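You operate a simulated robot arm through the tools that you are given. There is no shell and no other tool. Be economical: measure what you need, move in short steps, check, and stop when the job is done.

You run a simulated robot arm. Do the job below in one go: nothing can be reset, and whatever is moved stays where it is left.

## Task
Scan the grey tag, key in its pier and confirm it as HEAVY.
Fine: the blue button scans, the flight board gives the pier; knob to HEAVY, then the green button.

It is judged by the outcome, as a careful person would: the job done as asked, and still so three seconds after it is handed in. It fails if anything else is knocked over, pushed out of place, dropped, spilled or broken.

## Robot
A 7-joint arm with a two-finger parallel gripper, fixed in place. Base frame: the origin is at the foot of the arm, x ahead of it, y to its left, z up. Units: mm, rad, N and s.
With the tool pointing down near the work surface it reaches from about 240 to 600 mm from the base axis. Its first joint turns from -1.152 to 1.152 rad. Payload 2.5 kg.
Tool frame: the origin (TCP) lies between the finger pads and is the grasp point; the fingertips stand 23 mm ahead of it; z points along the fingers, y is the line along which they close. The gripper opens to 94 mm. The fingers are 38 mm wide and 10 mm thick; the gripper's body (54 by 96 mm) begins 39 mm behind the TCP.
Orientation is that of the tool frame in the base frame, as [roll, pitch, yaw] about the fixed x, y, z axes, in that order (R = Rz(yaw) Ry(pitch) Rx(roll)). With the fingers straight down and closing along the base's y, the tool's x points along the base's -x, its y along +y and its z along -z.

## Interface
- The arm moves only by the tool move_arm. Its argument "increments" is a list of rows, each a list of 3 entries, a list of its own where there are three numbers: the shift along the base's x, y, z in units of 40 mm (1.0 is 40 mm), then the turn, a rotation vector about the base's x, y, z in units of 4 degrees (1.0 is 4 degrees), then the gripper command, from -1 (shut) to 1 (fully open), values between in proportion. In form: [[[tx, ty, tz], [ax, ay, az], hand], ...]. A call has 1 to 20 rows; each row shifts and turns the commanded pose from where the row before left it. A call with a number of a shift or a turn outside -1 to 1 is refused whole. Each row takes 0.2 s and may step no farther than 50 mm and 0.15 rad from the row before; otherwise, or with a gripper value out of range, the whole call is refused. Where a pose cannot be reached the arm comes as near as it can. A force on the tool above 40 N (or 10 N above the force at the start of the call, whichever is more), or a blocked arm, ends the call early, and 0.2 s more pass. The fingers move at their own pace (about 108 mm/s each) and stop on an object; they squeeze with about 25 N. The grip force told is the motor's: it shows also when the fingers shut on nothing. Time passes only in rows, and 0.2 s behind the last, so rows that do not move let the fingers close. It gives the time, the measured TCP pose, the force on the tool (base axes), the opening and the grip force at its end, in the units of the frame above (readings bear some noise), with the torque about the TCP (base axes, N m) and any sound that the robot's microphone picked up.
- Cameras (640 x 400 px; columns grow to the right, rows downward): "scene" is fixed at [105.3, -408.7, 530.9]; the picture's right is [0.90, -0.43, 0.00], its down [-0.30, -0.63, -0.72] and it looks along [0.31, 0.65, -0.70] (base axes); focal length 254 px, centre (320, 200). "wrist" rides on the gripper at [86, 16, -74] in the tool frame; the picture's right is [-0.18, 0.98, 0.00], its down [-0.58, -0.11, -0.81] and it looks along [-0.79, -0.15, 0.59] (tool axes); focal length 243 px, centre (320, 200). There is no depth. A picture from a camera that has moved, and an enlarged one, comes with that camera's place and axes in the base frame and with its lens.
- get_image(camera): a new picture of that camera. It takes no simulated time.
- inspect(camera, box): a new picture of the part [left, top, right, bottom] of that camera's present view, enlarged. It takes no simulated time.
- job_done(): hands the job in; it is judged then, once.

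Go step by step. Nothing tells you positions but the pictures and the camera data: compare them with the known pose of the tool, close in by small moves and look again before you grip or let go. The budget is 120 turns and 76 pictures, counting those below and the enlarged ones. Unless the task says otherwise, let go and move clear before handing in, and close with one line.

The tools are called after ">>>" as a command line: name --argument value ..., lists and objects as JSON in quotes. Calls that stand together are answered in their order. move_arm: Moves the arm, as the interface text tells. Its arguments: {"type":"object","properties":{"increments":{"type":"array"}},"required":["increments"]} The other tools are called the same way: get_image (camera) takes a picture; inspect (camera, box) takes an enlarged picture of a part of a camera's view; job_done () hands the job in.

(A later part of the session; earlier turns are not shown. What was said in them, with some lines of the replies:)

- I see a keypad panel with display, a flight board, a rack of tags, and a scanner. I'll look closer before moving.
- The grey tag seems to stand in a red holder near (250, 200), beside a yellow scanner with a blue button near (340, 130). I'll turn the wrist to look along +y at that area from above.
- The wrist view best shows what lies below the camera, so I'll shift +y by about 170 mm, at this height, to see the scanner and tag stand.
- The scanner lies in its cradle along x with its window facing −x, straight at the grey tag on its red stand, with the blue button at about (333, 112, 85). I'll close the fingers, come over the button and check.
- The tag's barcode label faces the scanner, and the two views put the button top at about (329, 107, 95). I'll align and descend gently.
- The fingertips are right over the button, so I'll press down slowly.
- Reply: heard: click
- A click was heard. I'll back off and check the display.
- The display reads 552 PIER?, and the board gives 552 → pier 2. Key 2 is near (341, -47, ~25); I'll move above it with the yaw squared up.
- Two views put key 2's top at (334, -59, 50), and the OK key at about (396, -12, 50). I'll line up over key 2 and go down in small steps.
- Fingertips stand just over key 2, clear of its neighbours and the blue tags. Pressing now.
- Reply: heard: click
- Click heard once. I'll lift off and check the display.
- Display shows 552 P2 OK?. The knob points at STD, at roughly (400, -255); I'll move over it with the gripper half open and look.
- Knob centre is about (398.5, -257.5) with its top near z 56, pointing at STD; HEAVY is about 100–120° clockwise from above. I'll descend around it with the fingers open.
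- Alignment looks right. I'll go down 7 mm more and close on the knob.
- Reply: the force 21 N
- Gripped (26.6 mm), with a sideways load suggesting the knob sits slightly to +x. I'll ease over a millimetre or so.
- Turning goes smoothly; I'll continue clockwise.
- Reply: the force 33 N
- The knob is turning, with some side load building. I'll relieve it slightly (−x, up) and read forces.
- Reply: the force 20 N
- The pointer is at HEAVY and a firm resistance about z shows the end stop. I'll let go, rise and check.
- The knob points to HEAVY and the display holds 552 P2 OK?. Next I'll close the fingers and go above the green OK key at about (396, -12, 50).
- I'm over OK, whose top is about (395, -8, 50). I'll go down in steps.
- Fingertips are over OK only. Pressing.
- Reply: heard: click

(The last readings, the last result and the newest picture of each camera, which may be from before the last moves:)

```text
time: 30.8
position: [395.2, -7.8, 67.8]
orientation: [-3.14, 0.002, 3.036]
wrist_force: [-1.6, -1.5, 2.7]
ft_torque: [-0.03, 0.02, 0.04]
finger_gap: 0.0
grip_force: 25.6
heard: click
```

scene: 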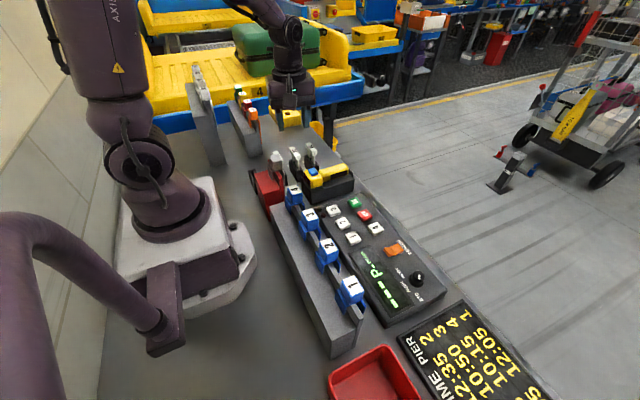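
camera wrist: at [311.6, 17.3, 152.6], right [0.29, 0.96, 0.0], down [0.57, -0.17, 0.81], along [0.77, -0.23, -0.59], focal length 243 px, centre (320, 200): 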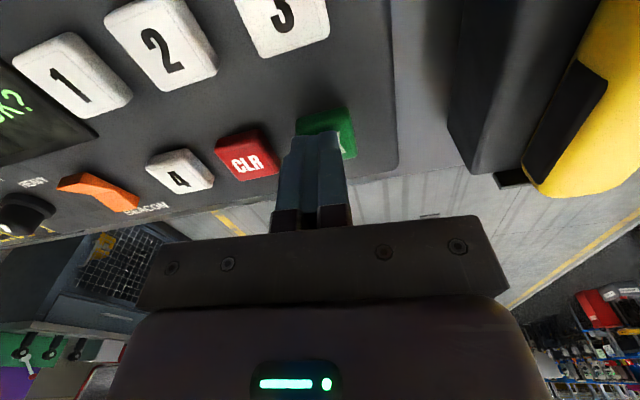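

A click came. I'll rise clear and check the display and console.

>>> move_arm --increments '[[[0, 0, 0.3], [0, 0, 0], -1], [[0, 0, 0.9], [0, 0, 0], -1], [[0, 0, 0.9], [0, 0, 0], -1], [[0, 0, 0.9], [0, 0, 0], -1]]'

>>> inspect --camera "scene" --box '[310, 180, 450, 310]'

>>> get_image --camera "scene"

```text
time: 31.8
position: [394.9, -7.2, 189.8]
orientation: [3.141, 0.002, 3.037]
wrist_force: [-1.0, 0.2, 1.0]
ft_torque: [0.03, -0.02, 0.03]
finger_gap: 0.0
grip_force: 24.8
```

```text
3.08 times, centred on (380, 245) of scene
camera zoom: at [105.3, -408.7, 530.9], right [0.9, -0.43, 0.0], down [-0.3, -0.63, -0.72], along [0.31, 0.65, -0.7], focal length 782 px, centre (135, 62)
```

zoom: 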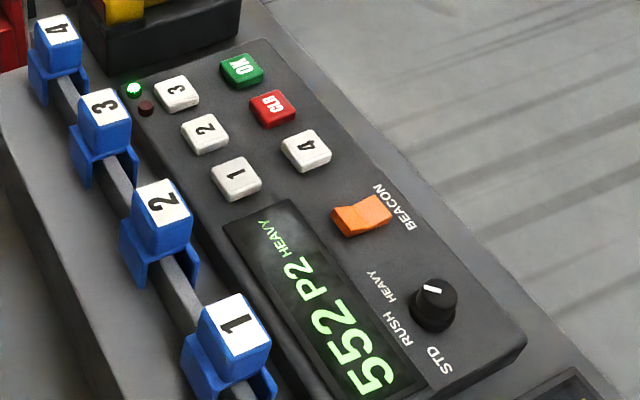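

```text
31 pictures are left
```

scene: 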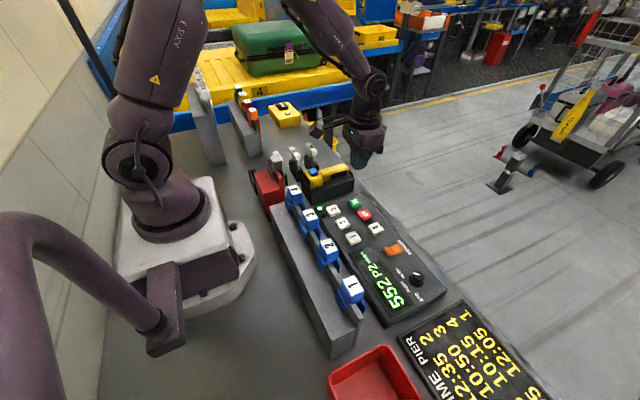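

The display reads 552 P2 HEAVY with the green lamp lit, and everything else is in place. I'm handing it in.

>>> job_done

```text
The job is handed in.
```

The grey tag scanned as flight 552. I keyed in pier 2 from the flight board and confirmed it as HEAVY; the display reads "552 P2 HEAVY" and the green lamp is lit.
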